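You operate a simulated robot arm through the tools that you are given. There is no shell and no other tool. Be economical: measure what you need, move in short steps, check, and stop when the job is done.

Carry out the task below with a simulated two-armed robot. There is one attempt and no reset: what you move stays moved.

Task
Pick up the brown tall roll from the bare bench top with one hand, pass it to the other hand and put it on the top of the low bench.

It is judged by the outcome, as a careful person would: the job done as asked, and still so three seconds after it is handed in. It fails if anything else is knocked over, pushed out of place, dropped, spilled or broken.

Robot
Two 7-joint arms with four-finger grippers on one trunk, on a base that drives. Base frame: it is fixed to the floor where the robot stands at the start and does not move with it; the origin is under the middle of the robot, x ahead of it, y to its left, z up; the surface under the hand at the start is at about z = 935. Lengths are in mm, angles in rad, forces in N, time in s.
The left shoulder is at the start at [40, 181, 1154], the right one opposite. With the tool pointing down near the work surface each hand reaches from about 320 to 840 mm from the robot's upright axis, wherever it stands, measured 20 degrees to its own side. Places, roughly: top of the low bench (72x13 cm) [-200, 1280, 440]. Payload 3.67 kg a hand.
The TCP of each hand is the grasp point between the finger pads, 28 mm short of the fingertips. In the tool frame z runs along the fingers and y along their closing line. The gripper opens to 112 mm. The gripper's body begins 73 mm behind the TCP.
Orientation is that of the tool frame in the base frame, as a unit quaternion [w, x, y, z]. With the fingers straight down and closing along the base's y, the tool's x points along the base's -x, its y along +y and its z along -z.

Tools
- The arms move only by the tool send_rows. It takes "left_targets", "right_targets" or both (then of equal length, played together; a hand with none holds still); each is a list of rows, each a list of 7 numbers: the gripper command, from -1 (fully open) to 1 (shut), values between in proportion, then the shift along the base's x, y, z in units of 100 mm (1.0 is 100 mm), then the turn, a rotation vector about the base's x, y, z in units of 120 degrees (1.0 is 120 degrees). In form: [[fingers, tx, ty, tz, ax, ay, az], ...]. A call has 1 to 20 rows; each row is the pose to reach, as a shift and turn from the pose commanded when the call began. A call with a number of a shift or a turn outside -1 to 1 is refused whole. Rows are played at 5 a second. More than 50 mm and 0.15 rad between two rows, or a gripper value outside its range, and nothing of the call is played. Where a pose cannot be reached the arm comes as near as it can. A force on the tool above 40 N (or 10 N above the force at the start of the call, whichever is more), or a blocked arm, ends the call early, and 0.2 s more pass. The fingers move at their own pace and stop on an object; they squeeze with about 36 N. The grip force told is the motor's: it shows also when the fingers shut on nothing. Time passes only in rows, and 0.2 s behind the last, so rows that repeat a pose let the fingers close. The reply holds the time, the measured pose of the TCP, the force on the tool along the base axes, the opening and the grip force, in the units named above and with some noise, with the torque about the TCP (base axes, N m) and any sound that the robot's microphone picked up, and new pictures: "views" is both (left out), scene, wrist or none (wrist: the cameras of the hands that moved).
- Cameras (640 x 400 px; columns grow to the right, rows downward): "scene" is now at [105.3, 33, 1396.6]; the picture's right is [0.36, -0.93, 0.00], its down [-0.41, -0.16, -0.90] and it looks along [0.84, 0.32, -0.43] (base axes); focal length 262 px, centre (320, 200). "left" rides on the left gripper at [60, 18, -104] in its tool frame; the picture's right is [-0.29, 0.96, 0.00], its down [-0.80, -0.24, -0.55] and it looks along [-0.53, -0.16, 0.83] (tool axes); focal length 234 px, centre (320, 200). "right" rides on the right gripper at [60, -18, -104] in its tool frame; the picture's right is [0.29, 0.96, 0.00], its down [-0.80, 0.24, -0.55] and it looks along [-0.53, 0.16, 0.83] (tool axes); focal length 234 px, centre (320, 200). There is no depth. A picture from a camera that has moved, and an enlarged one, comes with that camera's place and axes in the base frame and with its lens.
- raise_lower(by): slides the trunk up (or, below 0, down) by that many mm; the arms and the scene camera ride with it, the base frame stays. It gives what a move gives, with no picture.
- steer(legs): drives the robot by 1 to 6 legs, each [ahead, left, turn to the left] in mm, mm and rad, along the robot's own axes; the way and the turn of a leg run together, so that a leg with both is an arc; at most 1500 mm and 3.142 rad a leg. The arms and the cameras ride along, it lands a little off, and it stops where it bumps. It gives what a move gives, and a new picture of the scene camera.
- pan_tilt(pan, tilt): turns the head with the scene camera to pan (to the left, within 1.501 rad either way) and tilt (down, from -0.506 to 1.204), counted from straight ahead of the robot. It gives what a move gives, and a new picture of the scene camera.
- close_up(camera, box): a new picture of the part [left, top, right, bottom] of that camera's present view, enlarged. No time passes.
- sign_off(): hands the job in; it is judged then, once.

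Work in short steps. Places have to be worked out from the pictures, the camera data and where the tool is seen: move nearer, look again, correct. Check each grasp and each placing, and mend what went wrong. You have 120 turns and 260 pictures in all, those below and enlarged ones among them. Open the grippers and draw the arms clear of the work before you hand the job in, unless the task says otherwise; then end with one line.

The tools are called as name(argument=value, ...) on one line, values as JSON. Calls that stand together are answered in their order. send_rows: Moves the arms, as the interface text tells. Its arguments: {"type":"object","properties":{"left_targets":{"type":"array","items":{"type":"array","items":{"type":"number"}}},"right_targets":{"type":"array","items":{"type":"array","items":{"type":"number"}}},"views":{"type":"string","enum":["both","scene","wrist","none"]}},"required":[]} The other tools are called the same way: raise_lower (by) slides the trunk up or down; steer (legs) drives the base; pan_tilt (pan, tilt) turns the head that bears the scene camera; close_up (camera, box) takes an enlarged picture of a part of a camera's view; sign_off () hands the job in.

At the start:

```text
time: 0.0
left_tcp_pos: [484.8, 314.8, 1279.6]
left_tcp_rot: [-0.001, 0.0, 1.0, 0.0]
left_contact_force: [0.1, -0.2, 1.0]
left_ft_torque: [0.01, 0.0, 0.01]
left_grip_width: 112.0
left_gripper_force: 0.0
right_tcp_pos: [427.6, -35.2, 1192.0]
right_tcp_rot: [0.0, 0.0, 1.0, 0.0]
right_contact_force: [0.4, -0.8, 0.0]
right_ft_torque: [0.0, 0.03, -0.04]
right_grip_width: 111.7
right_gripper_force: 0.2
trunk travel left (down, up): [-275.0, 239.0]
robot x, y, heading: [2.6, -2.1, -0.0]
head pan, tilt: [0.368, 0.449]
```

scene: 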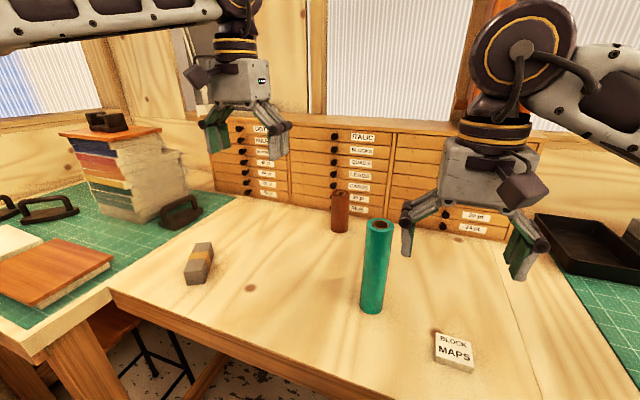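
right: 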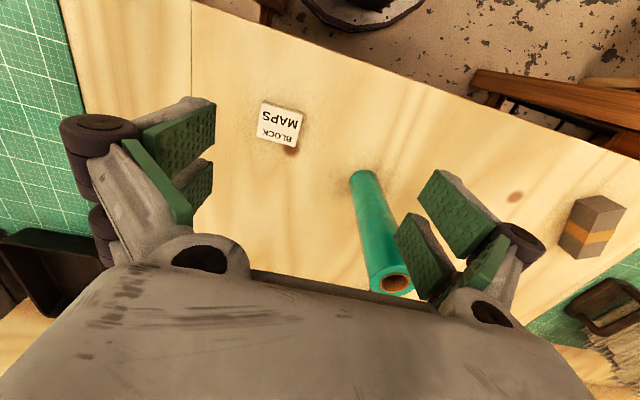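
left: 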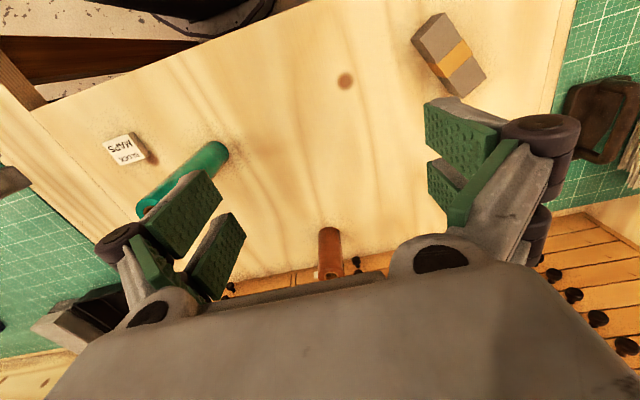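

I'll look closely at the brown roll and check how much room the base has ahead of it.

close_up(camera="scene", box=[280, 160, 400, 250])

pan_tilt(pan=0.0, tilt=1.2)

```text
4.44 times, centred on (340, 205) of scene
camera zoom: at [105.3, 33.0, 1396.6], right [0.36, -0.93, 0.0], down [-0.41, -0.16, -0.9], along [0.84, 0.32, -0.43], focal length 1163 px, centre (231, 178)
```

zoom: 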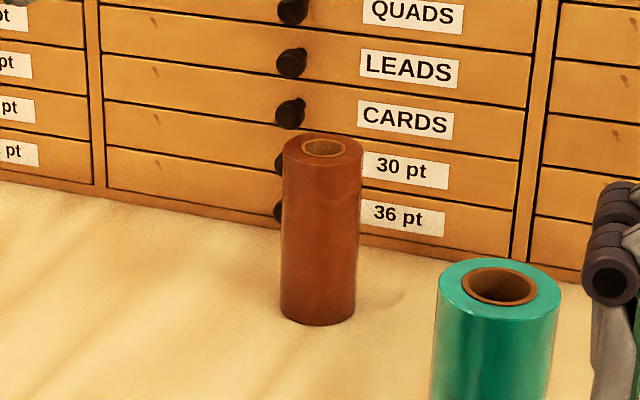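

```text
time: 1.1
left_tcp_pos: [484.1, 315.5, 1279.1]
left_tcp_rot: [0.0, -0.002, 1.0, 0.0]
left_contact_force: [-0.8, -0.1, 0.0]
left_ft_torque: [-0.01, -0.02, -0.01]
left_grip_width: 112.1
left_gripper_force: 0.0
right_tcp_pos: [427.1, -34.7, 1193.6]
right_tcp_rot: [0.0, -0.001, 1.0, 0.0]
right_contact_force: [1.1, -0.8, -0.3]
right_ft_torque: [0.01, -0.03, 0.02]
right_grip_width: 112.1
right_gripper_force: 0.1
trunk travel left (down, up): [-275.0, 239.0]
robot x, y, heading: [5.5, 0.5, 0.002]
head pan, tilt: [0.0, 1.201]
camera scene: at [75.5, -0.1, 1338.4], right [0.0, -1.0, 0.0], down [-0.93, 0.0, -0.36], along [0.36, 0.0, -0.93], focal length 262 px, centre (320, 200)
```

scene: 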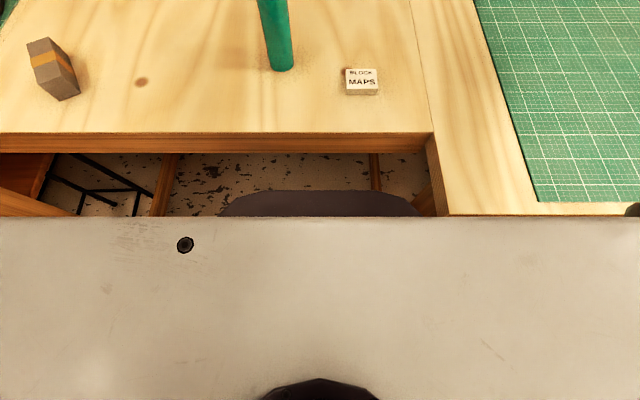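

The roll is at about [824, 237], 58 mm across, with its top at z≈1064. The bench's front edge is at x≈359, so I'll check what the dark body below it is before driving.

close_up(camera="right", box=[220, 0, 540, 200])

close_up(camera="left", box=[0, 0, 320, 200])

```text
2.00 times, centred on (380, 100) of right
camera zoom: at [366.8, -51.7, 1296.1], right [-0.29, 0.96, 0.0], down [0.8, 0.24, 0.55], along [0.53, 0.16, -0.83], focal length 468 px, centre (200, 400)
```

zoom: 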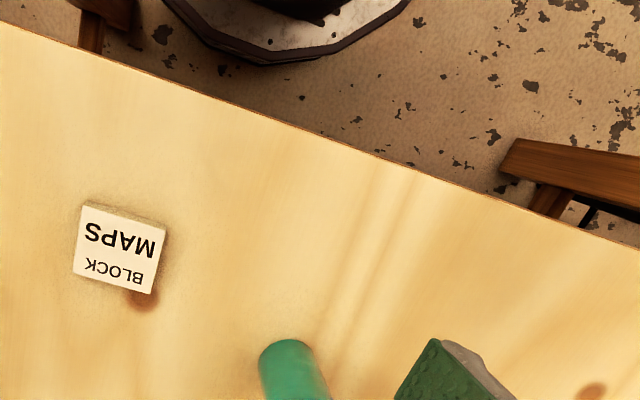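

```text
2.00 times, centred on (160, 100) of left
camera zoom: at [425.3, 333.5, 1384.7], right [0.29, 0.96, 0.0], down [0.8, -0.24, 0.55], along [0.53, -0.16, -0.83], focal length 468 px, centre (640, 400)
```

zoom: 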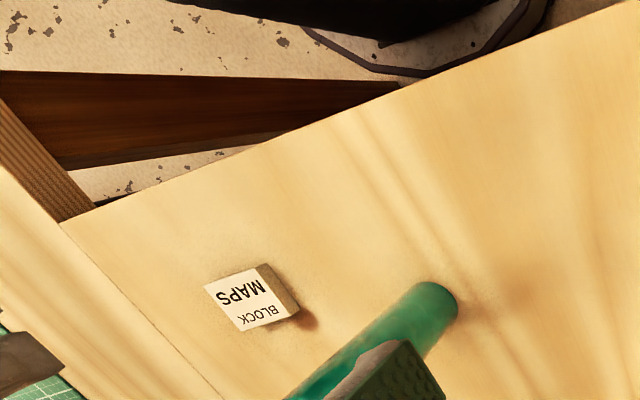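

The base disc is low and clear, but the torso only has about 45 mm to the bench edge, so I'll reach without driving. I'll move the left hand toward the roll, staying high.

send_rows(left_targets=[[-1, 0.45, -0.1, -0.1, 0, 0, 0], [-1, 0.9, -0.2, -0.2, 0, 0, 0], [-1, 1.0, -0.25, -0.3, 0, 0, 0]], views="none")

send_rows(left_targets=[[-1, 0.45, -0.1, -0.1, 0, 0, 0], [-1, 0.9, -0.2, -0.2, 0, 0, 0], [-1, 1.0, -0.25, -0.3, 0, 0, 0]], views="wrist")

pan_tilt(pan=0.3, tilt=0.45)

```text
time: 1.9
left_tcp_pos: [584.2, 292.0, 1249.0]
left_tcp_rot: [0.001, -0.001, 1.0, -0.001]
left_contact_force: [-0.3, 0.6, -0.4]
left_ft_torque: [0.01, -0.04, 0.01]
left_grip_width: 112.2
left_gripper_force: 0.0
right_tcp_pos: [427.5, -34.0, 1193.8]
right_tcp_rot: [0.0, -0.001, 1.0, 0.0]
right_contact_force: [-0.5, 0.4, -0.3]
right_ft_torque: [-0.02, -0.02, 0.03]
right_grip_width: 112.1
right_gripper_force: 0.1
trunk travel left (down, up): [-275.0, 239.0]
robot x, y, heading: [-3.8, 0.1, -0.002]
head pan, tilt: [0.0, 1.201]
```

```text
time: 2.7
left_tcp_pos: [650.5, 273.3, 1233.2]
left_tcp_rot: [0.0, -0.002, 1.0, 0.0]
left_contact_force: [-1.2, -0.5, -0.2]
left_ft_torque: [0.02, -0.03, -0.03]
left_grip_width: 112.0
left_gripper_force: 0.1
left hand out of reach, approached as far as the arm can: row 2, 3
right_tcp_pos: [427.6, -34.9, 1192.9]
right_tcp_rot: [0.0, 0.0, 1.0, 0.001]
right_contact_force: [-1.3, -0.4, 0.7]
right_ft_torque: [0.01, -0.01, 0.03]
right_grip_width: 111.9
right_gripper_force: 0.2
trunk travel left (down, up): [-275.0, 239.0]
robot x, y, heading: [-1.0, -2.9, -0.001]
head pan, tilt: [0.0, 1.201]
camera left: at [591.9, 291.5, 1339.6], right [0.29, 0.96, 0.0], down [0.8, -0.24, 0.55], along [0.53, -0.16, -0.83], focal length 234 px, centre (320, 200)
```

left: 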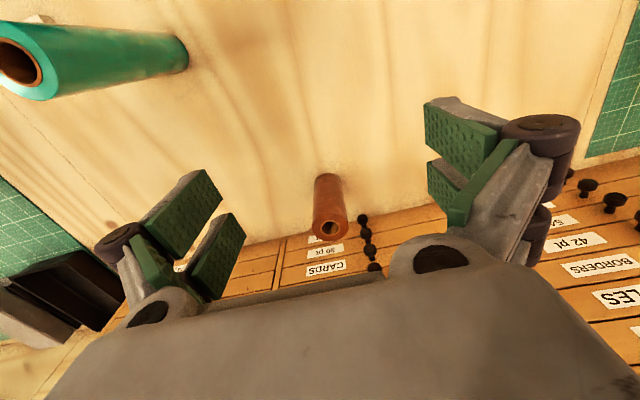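

```text
time: 3.8
left_tcp_pos: [651.8, 274.7, 1234.2]
left_tcp_rot: [0.001, -0.001, 1.0, -0.001]
left_contact_force: [-1.0, -1.1, 0.4]
left_ft_torque: [0.01, -0.03, -0.02]
left_grip_width: 111.6
left_gripper_force: 0.0
right_tcp_pos: [427.9, -34.1, 1191.8]
right_tcp_rot: [0.0, 0.0, 1.0, 0.001]
right_contact_force: [0.2, 1.4, -0.2]
right_ft_torque: [0.0, 0.0, 0.06]
right_grip_width: 111.9
right_gripper_force: 0.0
trunk travel left (down, up): [-275.0, 239.0]
robot x, y, heading: [2.3, 1.1, -0.001]
head pan, tilt: [0.3, 0.45]
camera scene: at [107.3, 26.9, 1396.4], right [0.3, -0.96, 0.0], down [-0.42, -0.13, -0.9], along [0.86, 0.27, -0.44], focal length 262 px, centre (320, 200)
```

scene: 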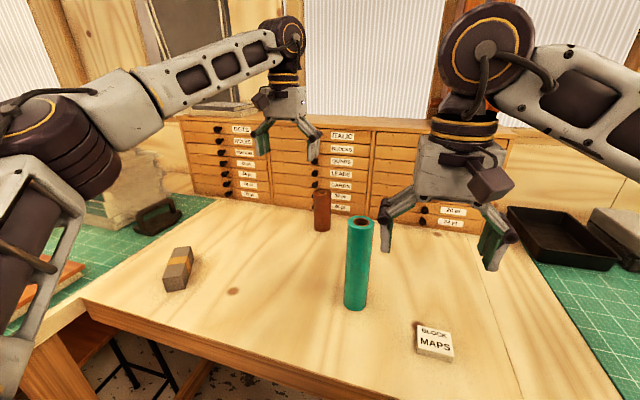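

At this height the left hand only reaches x≈650. Raising the trunk and turning a little to the right brings the left shoulder nearer the roll, and both hands stay above the green roll.

raise_lower(by=90)

steer(legs=[[0, 0, -0.35]])

```text
time: 5.0
left_tcp_pos: [651.7, 272.1, 1323.7]
left_tcp_rot: [0.0, -0.001, 1.0, 0.001]
left_contact_force: [0.7, -0.7, 0.1]
left_ft_torque: [0.01, 0.0, -0.01]
left_grip_width: 112.3
left_gripper_force: 0.0
right_tcp_pos: [428.0, -34.6, 1282.5]
right_tcp_rot: [-0.001, 0.0, 1.0, 0.001]
right_contact_force: [-0.2, 0.0, 0.2]
right_ft_torque: [0.0, 0.02, 0.01]
right_grip_width: 111.9
right_gripper_force: 0.1
trunk travel left (down, up): [-365.0, 149.0]
robot x, y, heading: [2.6, -1.7, -0.004]
head pan, tilt: [0.3, 0.45]
```

```text
time: 6.6
left_tcp_pos: [706.7, 31.9, 1323.5]
left_tcp_rot: [0.0, 0.175, 0.985, 0.001]
left_contact_force: [0.4, 0.4, -0.9]
left_ft_torque: [0.02, 0.0, -0.03]
left_grip_width: 111.7
left_gripper_force: 0.0
right_tcp_pos: [389.4, -179.2, 1282.1]
right_tcp_rot: [0.0, 0.176, 0.984, 0.0]
right_contact_force: [0.3, -0.3, 0.1]
right_ft_torque: [0.01, 0.01, 0.0]
right_grip_width: 112.1
right_gripper_force: 0.0
trunk travel left (down, up): [-365.0, 149.0]
robot x, y, heading: [3.2, -1.2, -0.349]
head pan, tilt: [0.3, 0.45]
camera scene: at [110.3, -11.8, 1485.7], right [-0.05, -1.0, 0.0], down [-0.43, 0.02, -0.9], along [0.9, -0.05, -0.44], focal length 262 px, centre (320, 200)
```

scene: 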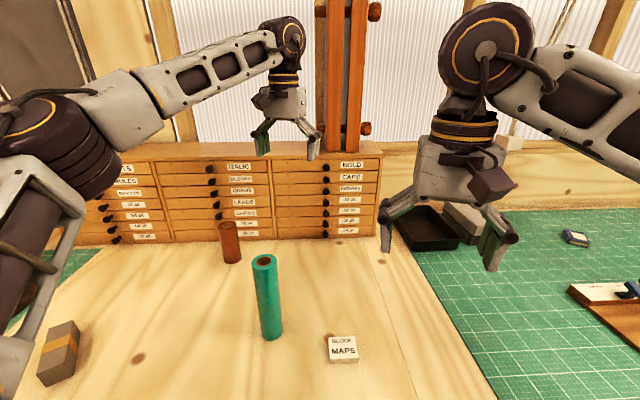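

I can now reach the roll. I'll move the left hand over to it in short steps.

send_rows(left_targets=[[-1, 0.15, 0.35, -0.25, 0, 0, 0], [-1, 0.3, 0.7, -0.5, 0, 0, 0], [-1, 0.45, 1.0, -0.8, 0, 0, 0]], views="none")

send_rows(left_targets=[[-1, 0.15, 0.35, -0.2, 0, 0, 0], [-1, 0.3, 0.7, -0.4, 0, 0, 0], [-1, 0.4, 1.0, -0.6, 0, 0, 0], [-1, 0.4, 1.0, -0.6, 0, 0, 0]], views="both")

```text
time: 7.4
left_tcp_pos: [754.1, 131.9, 1242.5]
left_tcp_rot: [0.0, 0.176, 0.984, 0.0]
left_contact_force: [0.1, -0.4, -0.4]
left_ft_torque: [0.02, 0.02, 0.01]
left_grip_width: 111.9
left_gripper_force: 0.0
right_tcp_pos: [390.2, -179.0, 1282.4]
right_tcp_rot: [-0.001, 0.176, 0.984, 0.0]
right_contact_force: [0.0, -1.0, -0.3]
right_ft_torque: [0.01, 0.01, 0.0]
right_grip_width: 112.0
right_gripper_force: 0.0
trunk travel left (down, up): [-365.0, 149.0]
robot x, y, heading: [-1.4, 0.5, -0.353]
head pan, tilt: [0.3, 0.45]
```

```text
time: 8.4
left_tcp_pos: [790.2, 232.4, 1185.5]
left_tcp_rot: [0.001, 0.173, 0.985, 0.001]
left_contact_force: [-0.8, -0.9, 0.7]
left_ft_torque: [0.06, -0.04, -0.03]
left_grip_width: 111.7
left_gripper_force: 0.1
right_tcp_pos: [387.4, -181.7, 1282.2]
right_tcp_rot: [0.0, 0.175, 0.984, 0.001]
right_contact_force: [0.3, 0.1, 0.3]
right_ft_torque: [0.05, -0.06, -0.01]
right_grip_width: 112.0
right_gripper_force: 0.1
trunk travel left (down, up): [-365.0, 149.0]
robot x, y, heading: [-3.6, -1.8, -0.353]
head pan, tilt: [0.3, 0.45]
camera scene: at [107.9, -14.5, 1485.9], right [-0.05, -1.0, 0.0], down [-0.43, 0.02, -0.9], along [0.9, -0.05, -0.43], focal length 262 px, centre (320, 200)
camera left: at [740.5, 269.5, 1290.4], right [0.6, 0.8, 0.0], down [0.67, -0.5, 0.56], along [0.45, -0.33, -0.83], focal length 234 px, centre (320, 200)
```

scene: 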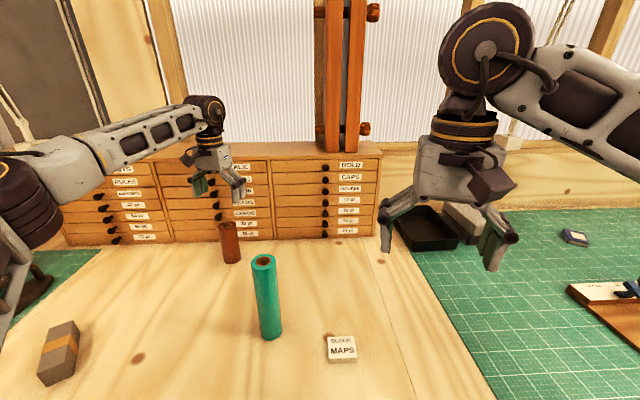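
left: 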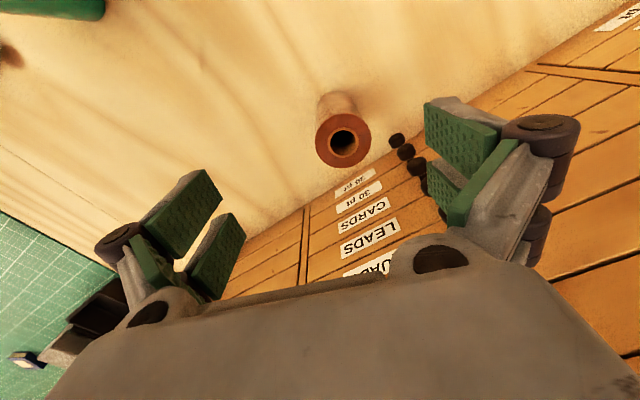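

The left wrist view puts the roll's top centre at [820.6, 239.6, 1064], matching the earlier estimate. I'll centre over it and descend around it.

send_rows(left_targets=[[-1, 0.15, 0.04, -0.1, 0, 0, 0], [-1, 0.3, 0.07, -0.25, 0, 0, 0], [-1, 0.3, 0.07, -0.6, 0, 0, 0], [-1, 0.3, 0.07, -0.65, 0, 0, 0]], views="both")

```text
time: 9.4
left_tcp_pos: [799.1, 231.7, 1119.0]
left_tcp_rot: [0.0, 0.173, 0.985, 0.0]
left_contact_force: [-0.7, 0.2, 0.6]
left_ft_torque: [0.01, -0.03, -0.01]
left_grip_width: 112.1
left_gripper_force: 0.0
left hand out of reach, approached as far as the arm can: row 1, 2, 3, 4
right_tcp_pos: [389.6, -179.2, 1281.7]
right_tcp_rot: [0.0, 0.175, 0.985, 0.0]
right_contact_force: [0.4, -0.5, -0.8]
right_ft_torque: [0.01, 0.0, -0.01]
right_grip_width: 111.9
right_gripper_force: 0.0
trunk travel left (down, up): [-365.0, 149.0]
robot x, y, heading: [0.4, 2.7, -0.354]
head pan, tilt: [0.3, 0.45]
camera scene: at [110.3, -11.9, 1485.7], right [-0.05, -1.0, 0.0], down [-0.43, 0.02, -0.9], along [0.9, -0.05, -0.44], focal length 262 px, centre (320, 200)
camera left: at [749.1, 269.4, 1224.1], right [0.6, 0.8, 0.0], down [0.67, -0.5, 0.56], along [0.45, -0.33, -0.83], focal length 234 px, centre (320, 200)
```

scene: 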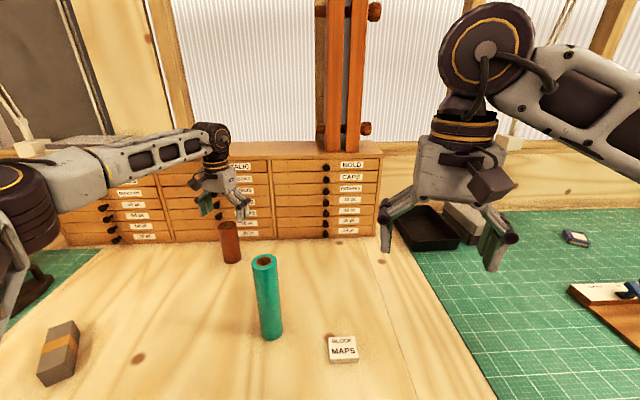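
left: 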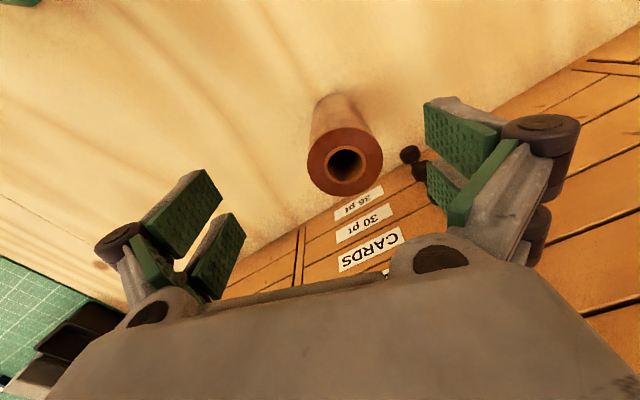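

The arm stops about 22 mm short. The fingertips clear the roll's top, so I'll nudge the base about 28 mm toward the bench.

steer(legs=[[26, 10, 0]])

```text
time: 10.3
left_tcp_pos: [821.1, 231.9, 1125.3]
left_tcp_rot: [0.005, 0.173, 0.985, 0.001]
left_contact_force: [-0.8, -0.4, 0.1]
left_ft_torque: [0.0, -0.13, 0.0]
left_grip_width: 112.0
left_gripper_force: 0.1
right_tcp_pos: [409.2, -179.7, 1284.1]
right_tcp_rot: [0.003, 0.176, 0.984, 0.001]
right_contact_force: [-0.9, 0.3, 0.0]
right_ft_torque: [-0.01, -0.11, -0.02]
right_grip_width: 112.0
right_gripper_force: 0.1
trunk travel left (down, up): [-365.0, 149.0]
robot x, y, heading: [27.1, 2.9, -0.356]
head pan, tilt: [0.3, 0.45]
camera scene: at [130.1, -12.0, 1486.4], right [-0.05, -1.0, 0.0], down [-0.43, 0.02, -0.9], along [0.9, -0.05, -0.43], focal length 262 px, centre (320, 200)
```

scene: 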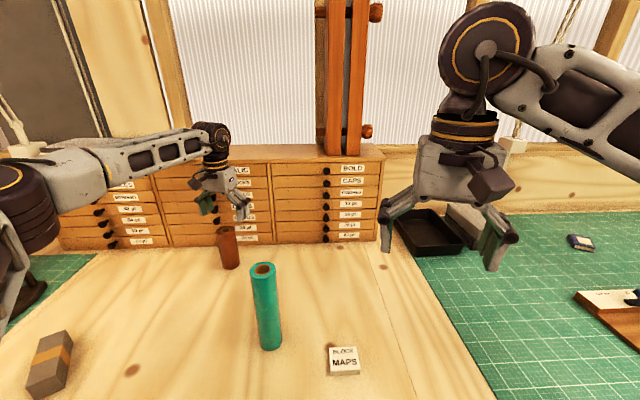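

I'll take a reading with no motion and a wrist view to check the alignment and that the base has settled.

send_rows(left_targets=[[-1, 0, 0, 0, 0, 0, 0], [-1, 0, 0, 0, 0, 0, 0]], views="wrist")

```text
time: 10.9
left_tcp_pos: [824.9, 231.4, 1122.3]
left_tcp_rot: [0.003, 0.173, 0.985, 0.001]
left_contact_force: [0.2, -0.2, 0.1]
left_ft_torque: [0.01, 0.01, 0.01]
left_grip_width: 112.0
left_gripper_force: 0.1
right_tcp_pos: [414.2, -180.3, 1282.9]
right_tcp_rot: [0.001, 0.175, 0.984, 0.001]
right_contact_force: [-1.6, 0.1, -0.2]
right_ft_torque: [-0.02, -0.03, 0.02]
right_grip_width: 112.2
right_gripper_force: 0.1
trunk travel left (down, up): [-365.0, 149.0]
robot x, y, heading: [23.8, -0.6, -0.352]
head pan, tilt: [0.3, 0.45]
camera left: at [774.0, 269.0, 1226.3], right [0.6, 0.8, 0.0], down [0.66, -0.5, 0.56], along [0.45, -0.33, -0.83], focal length 234 px, centre (320, 200)
```

left: 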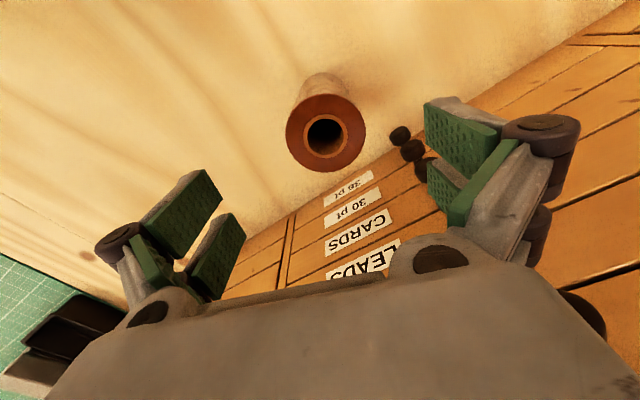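

The roll is centred at about [820, 241]. I'll shift −4/+9 mm and descend to about z=1042.

send_rows(left_targets=[[-1, -0.04, 0.09, 0, 0, 0, 0], [-1, -0.04, 0.09, -0.3, 0, 0, 0], [-1, -0.04, 0.09, -0.55, 0, 0, 0], [-1, -0.04, 0.09, -0.55, 0, 0, 0]], views="both")

```text
time: 11.9
left_tcp_pos: [820.5, 241.5, 1065.6]
left_tcp_rot: [0.003, 0.172, 0.985, 0.001]
left_contact_force: [0.3, 0.9, -1.0]
left_ft_torque: [0.02, -0.01, 0.02]
left_grip_width: 112.1
left_gripper_force: 0.2
right_tcp_pos: [413.8, -178.9, 1282.4]
right_tcp_rot: [0.001, 0.175, 0.985, 0.0]
right_contact_force: [-0.4, -0.8, 0.2]
right_ft_torque: [-0.02, 0.01, 0.0]
right_grip_width: 112.1
right_gripper_force: 0.0
trunk travel left (down, up): [-365.0, 149.0]
robot x, y, heading: [26.8, 1.4, -0.354]
head pan, tilt: [0.3, 0.45]
camera scene: at [136.2, -11.6, 1485.8], right [-0.05, -1.0, 0.0], down [-0.43, 0.02, -0.9], along [0.9, -0.05, -0.43], focal length 262 px, centre (320, 200)
camera left: at [770.0, 279.3, 1170.1], right [0.6, 0.8, 0.0], down [0.67, -0.5, 0.56], along [0.45, -0.33, -0.83], focal length 234 px, centre (320, 200)
```

scene: 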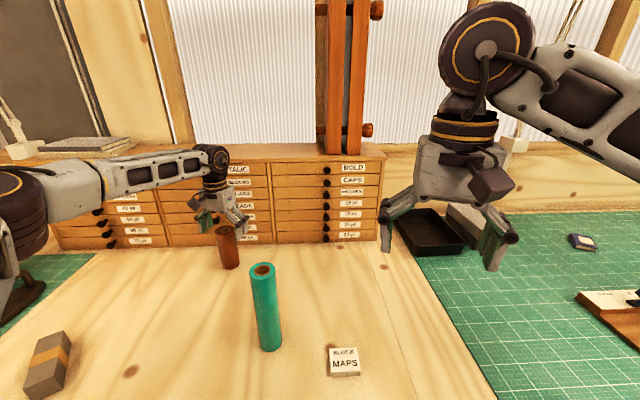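
left: 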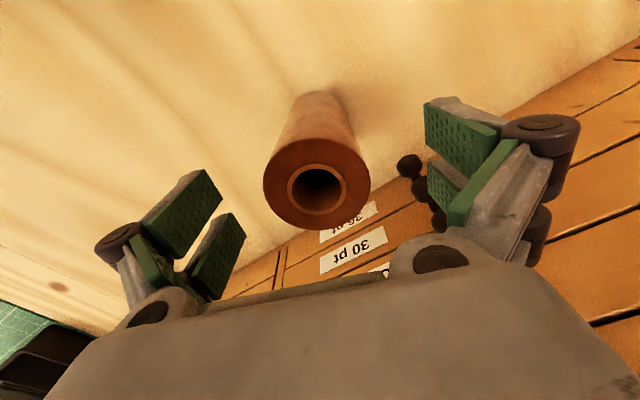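

It's centred well. I'll go down 24 mm and close.

send_rows(left_targets=[[-1, 0, 0, -0.24, 0, 0, 0], [-1, 0, 0, -0.24, 0, 0, 0], [0.2, 0, 0, -0.24, 0, 0, 0], [1, 0, 0, -0.24, 0, 0, 0], [1, 0, 0, -0.24, 0, 0, 0], [1, 0, 0, -0.24, 0, 0, 0]], views="both")

```text
time: 13.3
left_tcp_pos: [821.4, 241.2, 1041.0]
left_tcp_rot: [0.003, 0.172, 0.985, 0.001]
left_contact_force: [-0.2, -0.3, 0.7]
left_ft_torque: [-0.18, -0.06, 0.01]
left_grip_width: 55.1
left_gripper_force: 35.9
right_tcp_pos: [416.8, -179.6, 1281.3]
right_tcp_rot: [0.001, 0.175, 0.985, -0.001]
right_contact_force: [-0.4, -0.2, 0.0]
right_ft_torque: [-0.01, -0.01, -0.01]
right_grip_width: 111.8
right_gripper_force: 0.0
trunk travel left (down, up): [-365.0, 149.0]
robot x, y, heading: [25.7, 1.1, -0.355]
head pan, tilt: [0.3, 0.45]
camera scene: at [137.4, -11.9, 1485.7], right [-0.05, -1.0, 0.0], down [-0.43, 0.02, -0.9], along [0.9, -0.05, -0.44], focal length 262 px, centre (320, 200)
camera left: at [771.2, 278.5, 1146.3], right [0.6, 0.8, 0.0], down [0.67, -0.5, 0.56], along [0.45, -0.33, -0.83], focal length 234 px, centre (320, 200)
```

scene: 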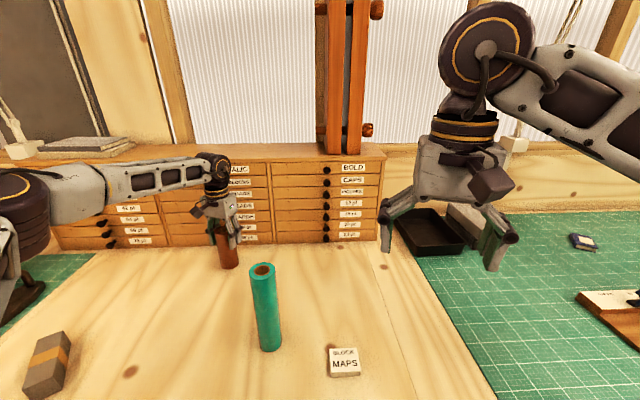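
left: 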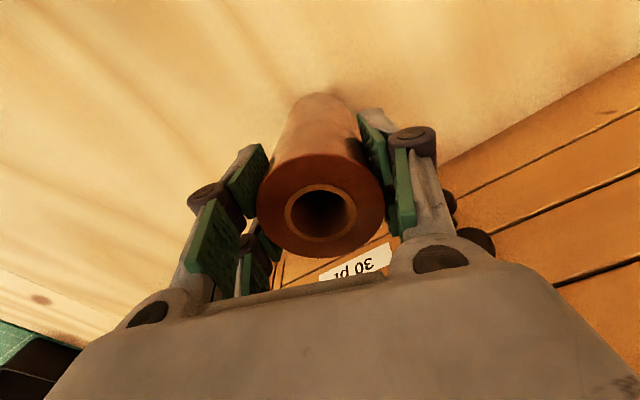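

The roll is gripped at 55 mm. I'll lift it with the trunk.

raise_lower(by=145)

pan_tilt(pan=0.6, tilt=0.5)

```text
time: 15.0
left_tcp_pos: [821.4, 242.1, 1186.1]
left_tcp_rot: [0.002, 0.172, 0.985, 0.002]
left_contact_force: [0.2, -0.7, -2.8]
left_ft_torque: [0.0, -0.01, 0.03]
left_grip_width: 54.8
left_gripper_force: 35.9
right_tcp_pos: [416.3, -179.3, 1428.4]
right_tcp_rot: [0.0, 0.175, 0.985, 0.001]
right_contact_force: [-0.5, 0.0, -0.3]
right_ft_torque: [0.01, 0.01, 0.02]
right_grip_width: 112.1
right_gripper_force: 0.0
trunk travel left (down, up): [-510.0, 4.0]
robot x, y, heading: [25.7, 1.6, -0.356]
head pan, tilt: [0.3, 0.45]
```

```text
time: 15.8
left_tcp_pos: [822.3, 241.5, 1185.9]
left_tcp_rot: [0.004, 0.172, 0.985, 0.001]
left_contact_force: [0.1, 0.0, -3.4]
left_ft_torque: [0.04, 0.0, 0.0]
left_grip_width: 54.8
left_gripper_force: 36.5
right_tcp_pos: [416.6, -178.0, 1426.9]
right_tcp_rot: [0.0, 0.175, 0.985, 0.0]
right_contact_force: [0.0, 0.5, -0.4]
right_ft_torque: [0.0, 0.01, 0.02]
right_grip_width: 111.9
right_gripper_force: 0.0
trunk travel left (down, up): [-510.0, 4.0]
robot x, y, heading: [27.9, 4.2, -0.352]
head pan, tilt: [0.6, 0.499]
camera scene: at [134.4, 15.4, 1626.5], right [0.24, -0.97, 0.0], down [-0.46, -0.12, -0.88], along [0.85, 0.21, -0.48], focal length 262 px, centre (320, 200)
```

scene: 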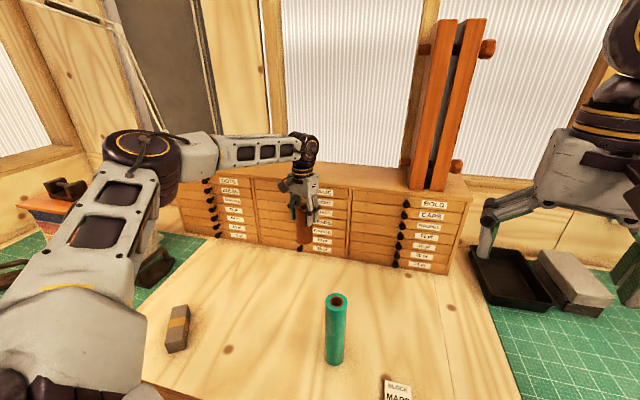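

The roll is held and weighs about 0.3 kg. I'll bring it up and back in robot-frame steps, high enough to clear the green roll.

send_rows(left_targets=[[1, -0.12, 0.04, 0.3, 0, 0, 0], [1, -0.4, 0.15, 0.6, 0, 0, 0], [1, -0.7, 0.25, 0.85, 0, 0, 0], [1, -0.94, 0.35, 1.0, 0, 0, 0]], views="none")

send_rows(left_targets=[[1, -0.32, -0.1, 0.2, 0, 0, 0], [1, -0.64, -0.2, 0.4, 0, 0, 0], [1, -0.96, -0.28, 0.5, 0, 0, 0]], views="none")

send_rows(left_targets=[[1, -0.12, -0.31, 0, 0, 0, 0], [1, -0.24, -0.62, 0, 0, 0, 0], [1, -0.35, -0.94, 0, 0, 0, 0], [1, -0.35, -0.94, 0, 0, 0, 0]], views="scene")

```text
time: 16.8
left_tcp_pos: [724.8, 278.2, 1286.6]
left_tcp_rot: [0.002, 0.172, 0.985, 0.001]
left_contact_force: [-1.2, 0.4, -3.3]
left_ft_torque: [0.01, 0.0, -0.01]
left_grip_width: 54.7
left_gripper_force: 36.1
right_tcp_pos: [415.1, -177.7, 1428.2]
right_tcp_rot: [0.001, 0.176, 0.984, 0.0]
right_contact_force: [0.3, -1.3, -0.2]
right_ft_torque: [-0.03, -0.05, -0.03]
right_grip_width: 111.8
right_gripper_force: 0.0
trunk travel left (down, up): [-510.0, 4.0]
robot x, y, heading: [27.0, 3.8, -0.357]
head pan, tilt: [0.6, 0.499]
```

```text
time: 17.6
left_tcp_pos: [631.4, 249.2, 1337.1]
left_tcp_rot: [0.003, 0.171, 0.985, 0.001]
left_contact_force: [-0.5, 0.6, -2.8]
left_ft_torque: [0.03, 0.03, 0.03]
left_grip_width: 54.6
left_gripper_force: 35.9
right_tcp_pos: [415.1, -178.8, 1429.1]
right_tcp_rot: [0.0, 0.175, 0.985, 0.0]
right_contact_force: [-0.5, -0.3, 0.4]
right_ft_torque: [0.0, -0.01, 0.01]
right_grip_width: 112.1
right_gripper_force: 0.0
trunk travel left (down, up): [-510.0, 4.0]
robot x, y, heading: [26.3, -0.5, -0.354]
head pan, tilt: [0.6, 0.499]
```

```text
time: 18.6
left_tcp_pos: [596.6, 153.8, 1336.3]
left_tcp_rot: [0.003, 0.171, 0.985, 0.001]
left_contact_force: [0.0, 0.2, -2.9]
left_ft_torque: [0.02, 0.04, 0.03]
left_grip_width: 54.7
left_gripper_force: 35.8
right_tcp_pos: [417.4, -178.6, 1428.2]
right_tcp_rot: [0.0, 0.175, 0.985, 0.001]
right_contact_force: [-0.2, -0.3, 0.5]
right_ft_torque: [0.0, 0.01, -0.03]
right_grip_width: 112.0
right_gripper_force: 0.0
trunk travel left (down, up): [-510.0, 4.0]
robot x, y, heading: [28.4, -2.5, -0.351]
head pan, tilt: [0.6, 0.499]
camera scene: at [134.2, 16.0, 1626.5], right [0.24, -0.97, 0.0], down [-0.46, -0.12, -0.88], along [0.85, 0.21, -0.48], focal length 262 px, centre (320, 200)
```

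scene: 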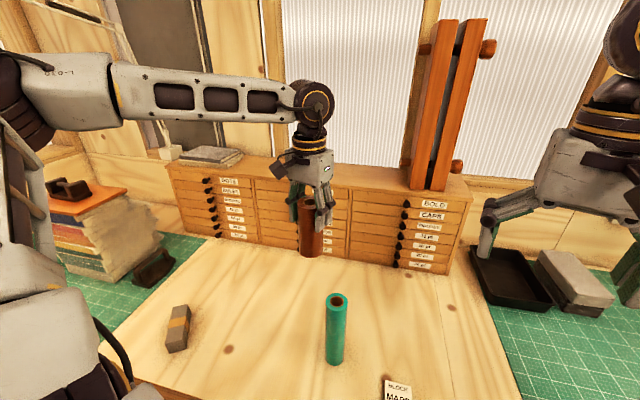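

I'll turn both hands to face each other, rotating each 90° about the robot's forward axis while moving the right hand out to its side.

send_rows(left_targets=[[1, -0.05, -0.07, 0, -0.059, 0.022, 0], [1, -0.105, -0.14, 0, -0.117, 0.043, 0], [1, -0.16, -0.21, 0, -0.176, 0.065, 0], [1, -0.21, -0.28, 0, -0.234, 0.087, 0], [1, -0.26, -0.35, 0, -0.293, 0.108, 0], [1, -0.315, -0.42, 0, -0.352, 0.13, 0], [1, -0.37, -0.49, 0, -0.41, 0.152, 0], [1, -0.42, -0.56, 0, -0.469, 0.173, 0], [1, -0.47, -0.63, 0, -0.527, 0.195, 0], [1, -0.525, -0.7, 0, -0.586, 0.217, 0], [1, -0.58, -0.77, 0, -0.644, 0.238, 0], [1, -0.63, -0.84, 0, -0.703, 0.26, 0], [1, -0.63, -0.84, 0, -0.703, 0.26, 0]], right_targets=[[-1, -0.02, -0.08, -0.04, 0.059, -0.022, 0], [-1, -0.04, -0.16, -0.08, 0.117, -0.043, 0], [-1, -0.06, -0.24, -0.12, 0.176, -0.065, 0], [-1, -0.08, -0.32, -0.16, 0.234, -0.087, 0], [-1, -0.1, -0.4, -0.2, 0.293, -0.108, 0], [-1, -0.12, -0.48, -0.25, 0.352, -0.13, 0], [-1, -0.14, -0.56, -0.29, 0.41, -0.152, 0], [-1, -0.16, -0.64, -0.33, 0.469, -0.173, 0], [-1, -0.18, -0.72, -0.37, 0.527, -0.195, 0], [-1, -0.2, -0.8, -0.41, 0.586, -0.217, 0], [-1, -0.22, -0.88, -0.45, 0.644, -0.238, 0], [-1, -0.25, -0.97, -0.5, 0.703, -0.26, 0], [-1, -0.25, -0.97, -0.5, 0.703, -0.26, 0]], views="both")

```text
time: 21.4
left_tcp_pos: [532.7, 65.8, 1337.2]
left_tcp_rot: [-0.126, 0.121, 0.698, -0.694]
left_contact_force: [-0.5, 0.0, -3.2]
left_ft_torque: [0.14, -0.08, -0.04]
left_grip_width: 54.5
left_gripper_force: 36.4
left hand out of reach, approached as far as the arm can: row 11
right_tcp_pos: [392.2, -279.2, 1377.7]
right_tcp_rot: [0.126, 0.124, 0.695, 0.697]
right_contact_force: [0.2, 0.1, -1.0]
right_ft_torque: [0.01, 0.0, -0.01]
right_grip_width: 112.2
right_gripper_force: 0.1
trunk travel left (down, up): [-510.0, 4.0]
robot x, y, heading: [24.0, 1.0, -0.356]
head pan, tilt: [0.6, 0.499]
camera scene: at [133.6, 12.8, 1626.6], right [0.24, -0.97, 0.0], down [-0.46, -0.12, -0.88], along [0.85, 0.22, -0.48], focal length 262 px, centre (320, 200)
camera right: at [298.5, -355.8, 1358.4], right [-0.27, 0.1, 0.96], down [0.55, -0.8, 0.24], along [0.79, 0.6, 0.16], focal length 234 px, centre (320, 200)
camera left: at [512.5, 184.8, 1321.2], right [0.26, -0.09, -0.96], down [0.94, 0.25, 0.23], along [0.21, -0.97, 0.15], focal length 234 px, centre (320, 200)
```

scene: 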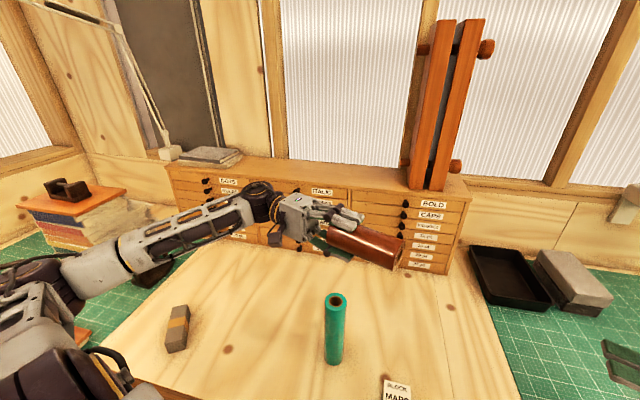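
right: 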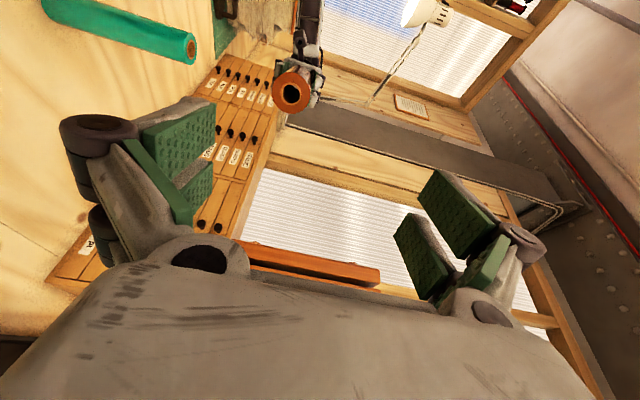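
left: 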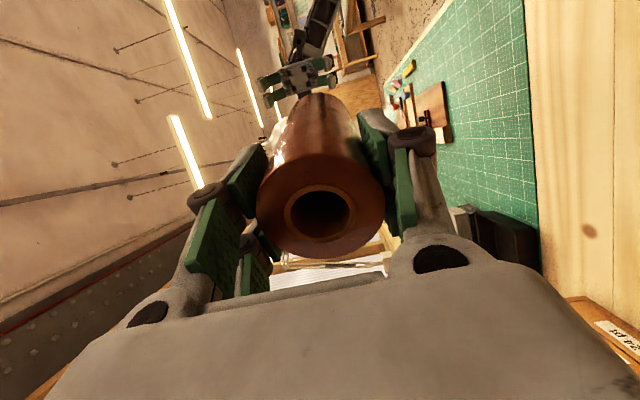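

Both tool axes are now opposed. I'll move left inward 100 mm and right inward 100 mm, aligning the right hand with the roll's axis.

send_rows(left_targets=[[1, -0.115, -0.31, 0, 0, 0, 0], [1, -0.23, -0.62, 0, 0, 0, 0], [1, -0.345, -0.938, 0, 0, 0, 0], [1, -0.345, -0.938, 0, 0, 0, 0]], right_targets=[[-1, 0.15, 0.3, -0.14, 0, 0, 0], [-1, 0.3, 0.6, -0.28, 0, 0, 0], [-1, 0.455, 0.898, -0.405, 0, 0, 0], [-1, 0.455, 0.898, -0.405, 0, 0, 0]], views="wrist")

pan_tilt(pan=0.1, tilt=0.6)

```text
time: 22.4
left_tcp_pos: [498.5, -22.6, 1335.7]
left_tcp_rot: [-0.126, 0.12, 0.698, -0.694]
left_contact_force: [0.5, -0.6, -3.6]
left_ft_torque: [0.14, -0.06, 0.04]
left_grip_width: 54.8
left_gripper_force: 36.0
right_tcp_pos: [438.5, -186.4, 1338.1]
right_tcp_rot: [0.125, 0.124, 0.697, 0.695]
right_contact_force: [-0.3, 0.9, 0.4]
right_ft_torque: [-0.02, 0.0, 0.0]
right_grip_width: 112.1
right_gripper_force: 0.0
trunk travel left (down, up): [-510.0, 4.0]
robot x, y, heading: [29.2, -0.2, -0.353]
head pan, tilt: [0.6, 0.499]
camera right: at [345.7, -262.7, 1319.3], right [-0.27, 0.1, 0.96], down [0.55, -0.8, 0.24], along [0.79, 0.6, 0.16], focal length 234 px, centre (320, 200)
camera left: at [478.9, 95.2, 1320.2], right [0.26, -0.09, -0.96], down [0.94, 0.25, 0.23], along [0.22, -0.96, 0.15], focal length 234 px, centre (320, 200)
```

right: 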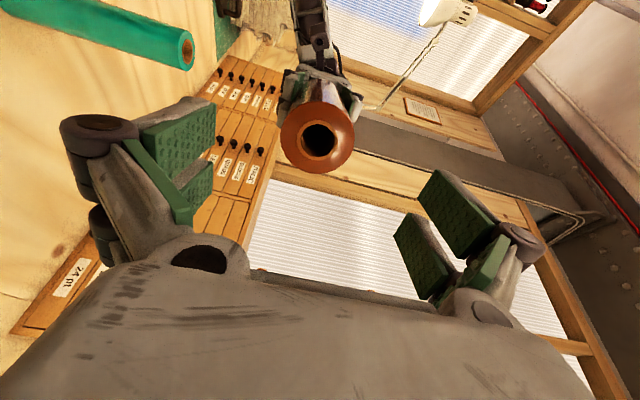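
left: 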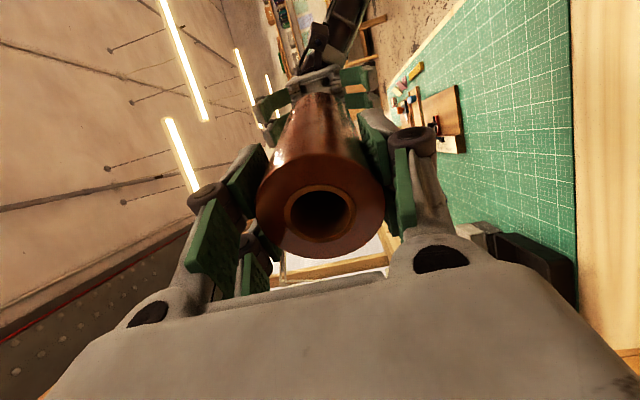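

```text
time: 23.3
left_tcp_pos: [500.0, -23.9, 1335.7]
left_tcp_rot: [-0.126, 0.12, 0.699, -0.694]
left_contact_force: [0.1, -0.4, -3.5]
left_ft_torque: [0.14, -0.05, 0.01]
left_grip_width: 54.9
left_gripper_force: 35.9
right_tcp_pos: [439.5, -186.0, 1338.2]
right_tcp_rot: [0.126, 0.124, 0.696, 0.696]
right_contact_force: [0.6, -0.3, 0.3]
right_ft_torque: [-0.01, 0.04, 0.01]
right_grip_width: 112.1
right_gripper_force: 0.1
trunk travel left (down, up): [-510.0, 4.0]
robot x, y, heading: [24.4, -1.9, -0.355]
head pan, tilt: [0.099, 0.6]
camera scene: at [131.3, -29.1, 1617.4], right [-0.25, -0.97, 0.0], down [-0.55, 0.14, -0.82], along [0.8, -0.21, -0.57], focal length 262 px, centre (320, 200)
```

scene: 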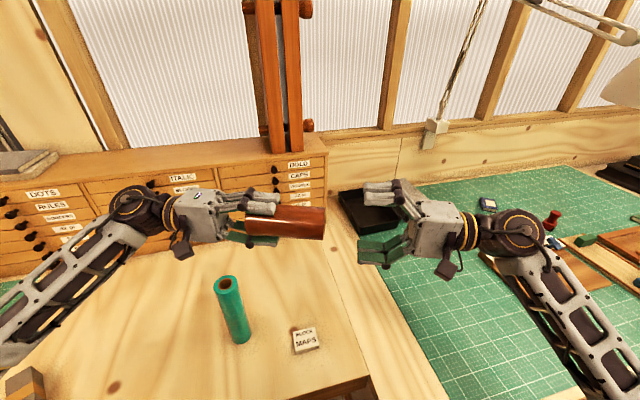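

The roll's free end is on the right hand's axis within about 3 mm. I'll advance the right hand 90 mm around it, still open.

send_rows(right_targets=[[-1, 0.08, 0.22, -0.02, 0, 0, 0], [-1, 0.16, 0.44, -0.02, 0, 0, 0], [-1, 0.24, 0.65, -0.02, 0, 0, 0], [-1, 0.31, 0.845, -0.02, 0, 0, 0], [-1, 0.31, 0.845, -0.02, 0, 0, 0]], views="both")

```text
time: 24.5
left_tcp_pos: [498.6, -22.9, 1336.0]
left_tcp_rot: [-0.126, 0.12, 0.699, -0.694]
left_contact_force: [-0.3, -0.3, -3.3]
left_ft_torque: [0.16, 0.0, 0.0]
left_grip_width: 54.8
left_gripper_force: 35.9
right_tcp_pos: [468.2, -102.0, 1337.3]
right_tcp_rot: [0.125, 0.124, 0.696, 0.696]
right_contact_force: [-0.6, -1.0, 0.5]
right_ft_torque: [0.0, 0.02, 0.02]
right_grip_width: 112.0
right_gripper_force: 0.0
trunk travel left (down, up): [-510.0, 4.0]
robot x, y, heading: [27.1, 3.4, -0.356]
head pan, tilt: [0.099, 0.6]
camera scene: at [131.0, -29.5, 1617.4], right [-0.25, -0.97, 0.0], down [-0.55, 0.14, -0.82], along [0.8, -0.21, -0.57], focal length 262 px, centre (320, 200)
camera right: at [375.1, -177.8, 1318.1], right [-0.27, 0.1, 0.96], down [0.55, -0.8, 0.24], along [0.79, 0.6, 0.16], focal length 234 px, centre (320, 200)
```

scene: 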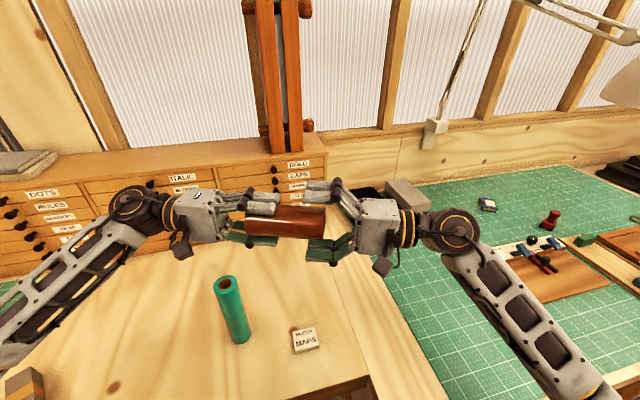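
right: 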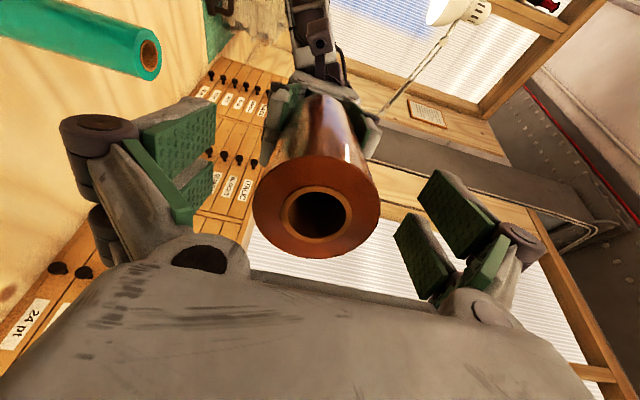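

The view matches the left hand's own grasp view, with the roll centred. I'll close the right hand while the left still holds.

send_rows(right_targets=[[0.2, 0, 0, 0, 0, 0, 0], [1, 0, 0, 0, 0, 0, 0], [1, 0, 0, 0, 0, 0, 0], [1, 0, 0, 0, 0, 0, 0]], views="both")

```text
time: 25.5
left_tcp_pos: [498.8, -23.7, 1335.3]
left_tcp_rot: [-0.126, 0.12, 0.698, -0.695]
left_contact_force: [1.6, 2.4, 2.4]
left_ft_torque: [-0.1, -0.03, -0.08]
left_grip_width: 54.6
left_gripper_force: 36.4
right_tcp_pos: [469.2, -101.5, 1335.3]
right_tcp_rot: [0.125, 0.124, 0.696, 0.696]
right_contact_force: [-1.3, -3.1, -1.9]
right_ft_torque: [-0.24, 0.16, 0.13]
right_grip_width: 54.7
right_gripper_force: 35.7
trunk travel left (down, up): [-510.0, 4.0]
robot x, y, heading: [31.6, 1.6, -0.352]
head pan, tilt: [0.099, 0.6]
camera scene: at [131.4, -28.9, 1617.4], right [-0.25, -0.97, 0.0], down [-0.55, 0.14, -0.82], along [0.8, -0.21, -0.57], focal length 262 px, centre (320, 200)
camera right: at [375.3, -177.7, 1317.4], right [-0.27, 0.1, 0.96], down [0.56, -0.8, 0.24], along [0.79, 0.6, 0.16], focal length 234 px, centre (320, 200)
```

scene: 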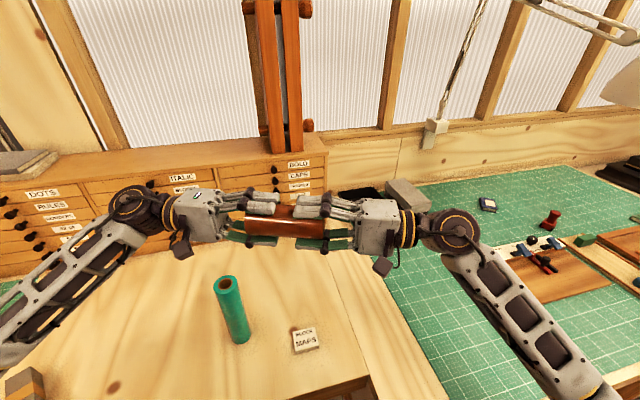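
right: 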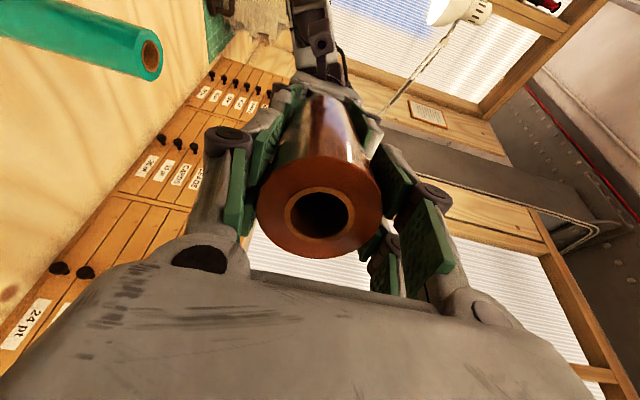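

Both hands grip with low forces. I'll open the left and withdraw it along its axis.

send_rows(left_targets=[[-1, 0, 0, 0, 0, 0, 0], [-1, 0, 0, 0, 0, 0, 0], [-1, 0, 0, 0, 0, 0, 0], [-1, 0.1, 0.28, 0, 0, 0, 0], [-1, 0.2, 0.56, 0, 0, 0, 0], [-1, 0.345, 0.938, 0, 0, 0, 0]], views="scene")

```text
time: 26.9
left_tcp_pos: [535.7, 71.4, 1336.2]
left_tcp_rot: [-0.126, 0.119, 0.699, -0.694]
left_contact_force: [-0.3, 0.6, 0.7]
left_ft_torque: [0.03, 0.02, 0.0]
left_grip_width: 112.1
left_gripper_force: 0.1
right_tcp_pos: [468.1, -100.5, 1336.1]
right_tcp_rot: [0.124, 0.125, 0.697, 0.696]
right_contact_force: [0.3, 0.1, -0.5]
right_ft_torque: [-0.11, 0.04, -0.01]
right_grip_width: 54.8
right_gripper_force: 36.0
trunk travel left (down, up): [-510.0, 4.0]
robot x, y, heading: [25.3, 0.9, -0.348]
head pan, tilt: [0.099, 0.6]
camera scene: at [131.6, -28.5, 1617.4], right [-0.25, -0.97, 0.0], down [-0.55, 0.14, -0.82], along [0.8, -0.21, -0.57], focal length 262 px, centre (320, 200)
```

scene: 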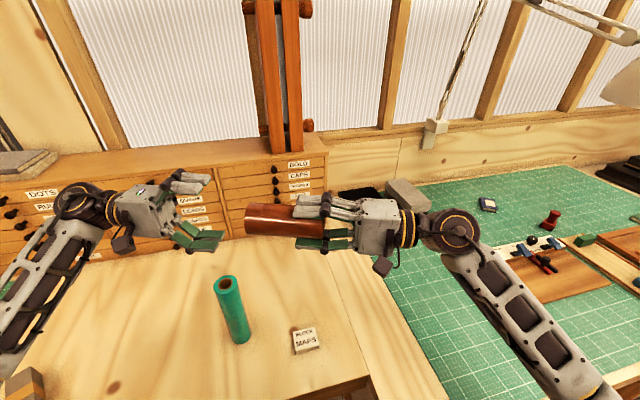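

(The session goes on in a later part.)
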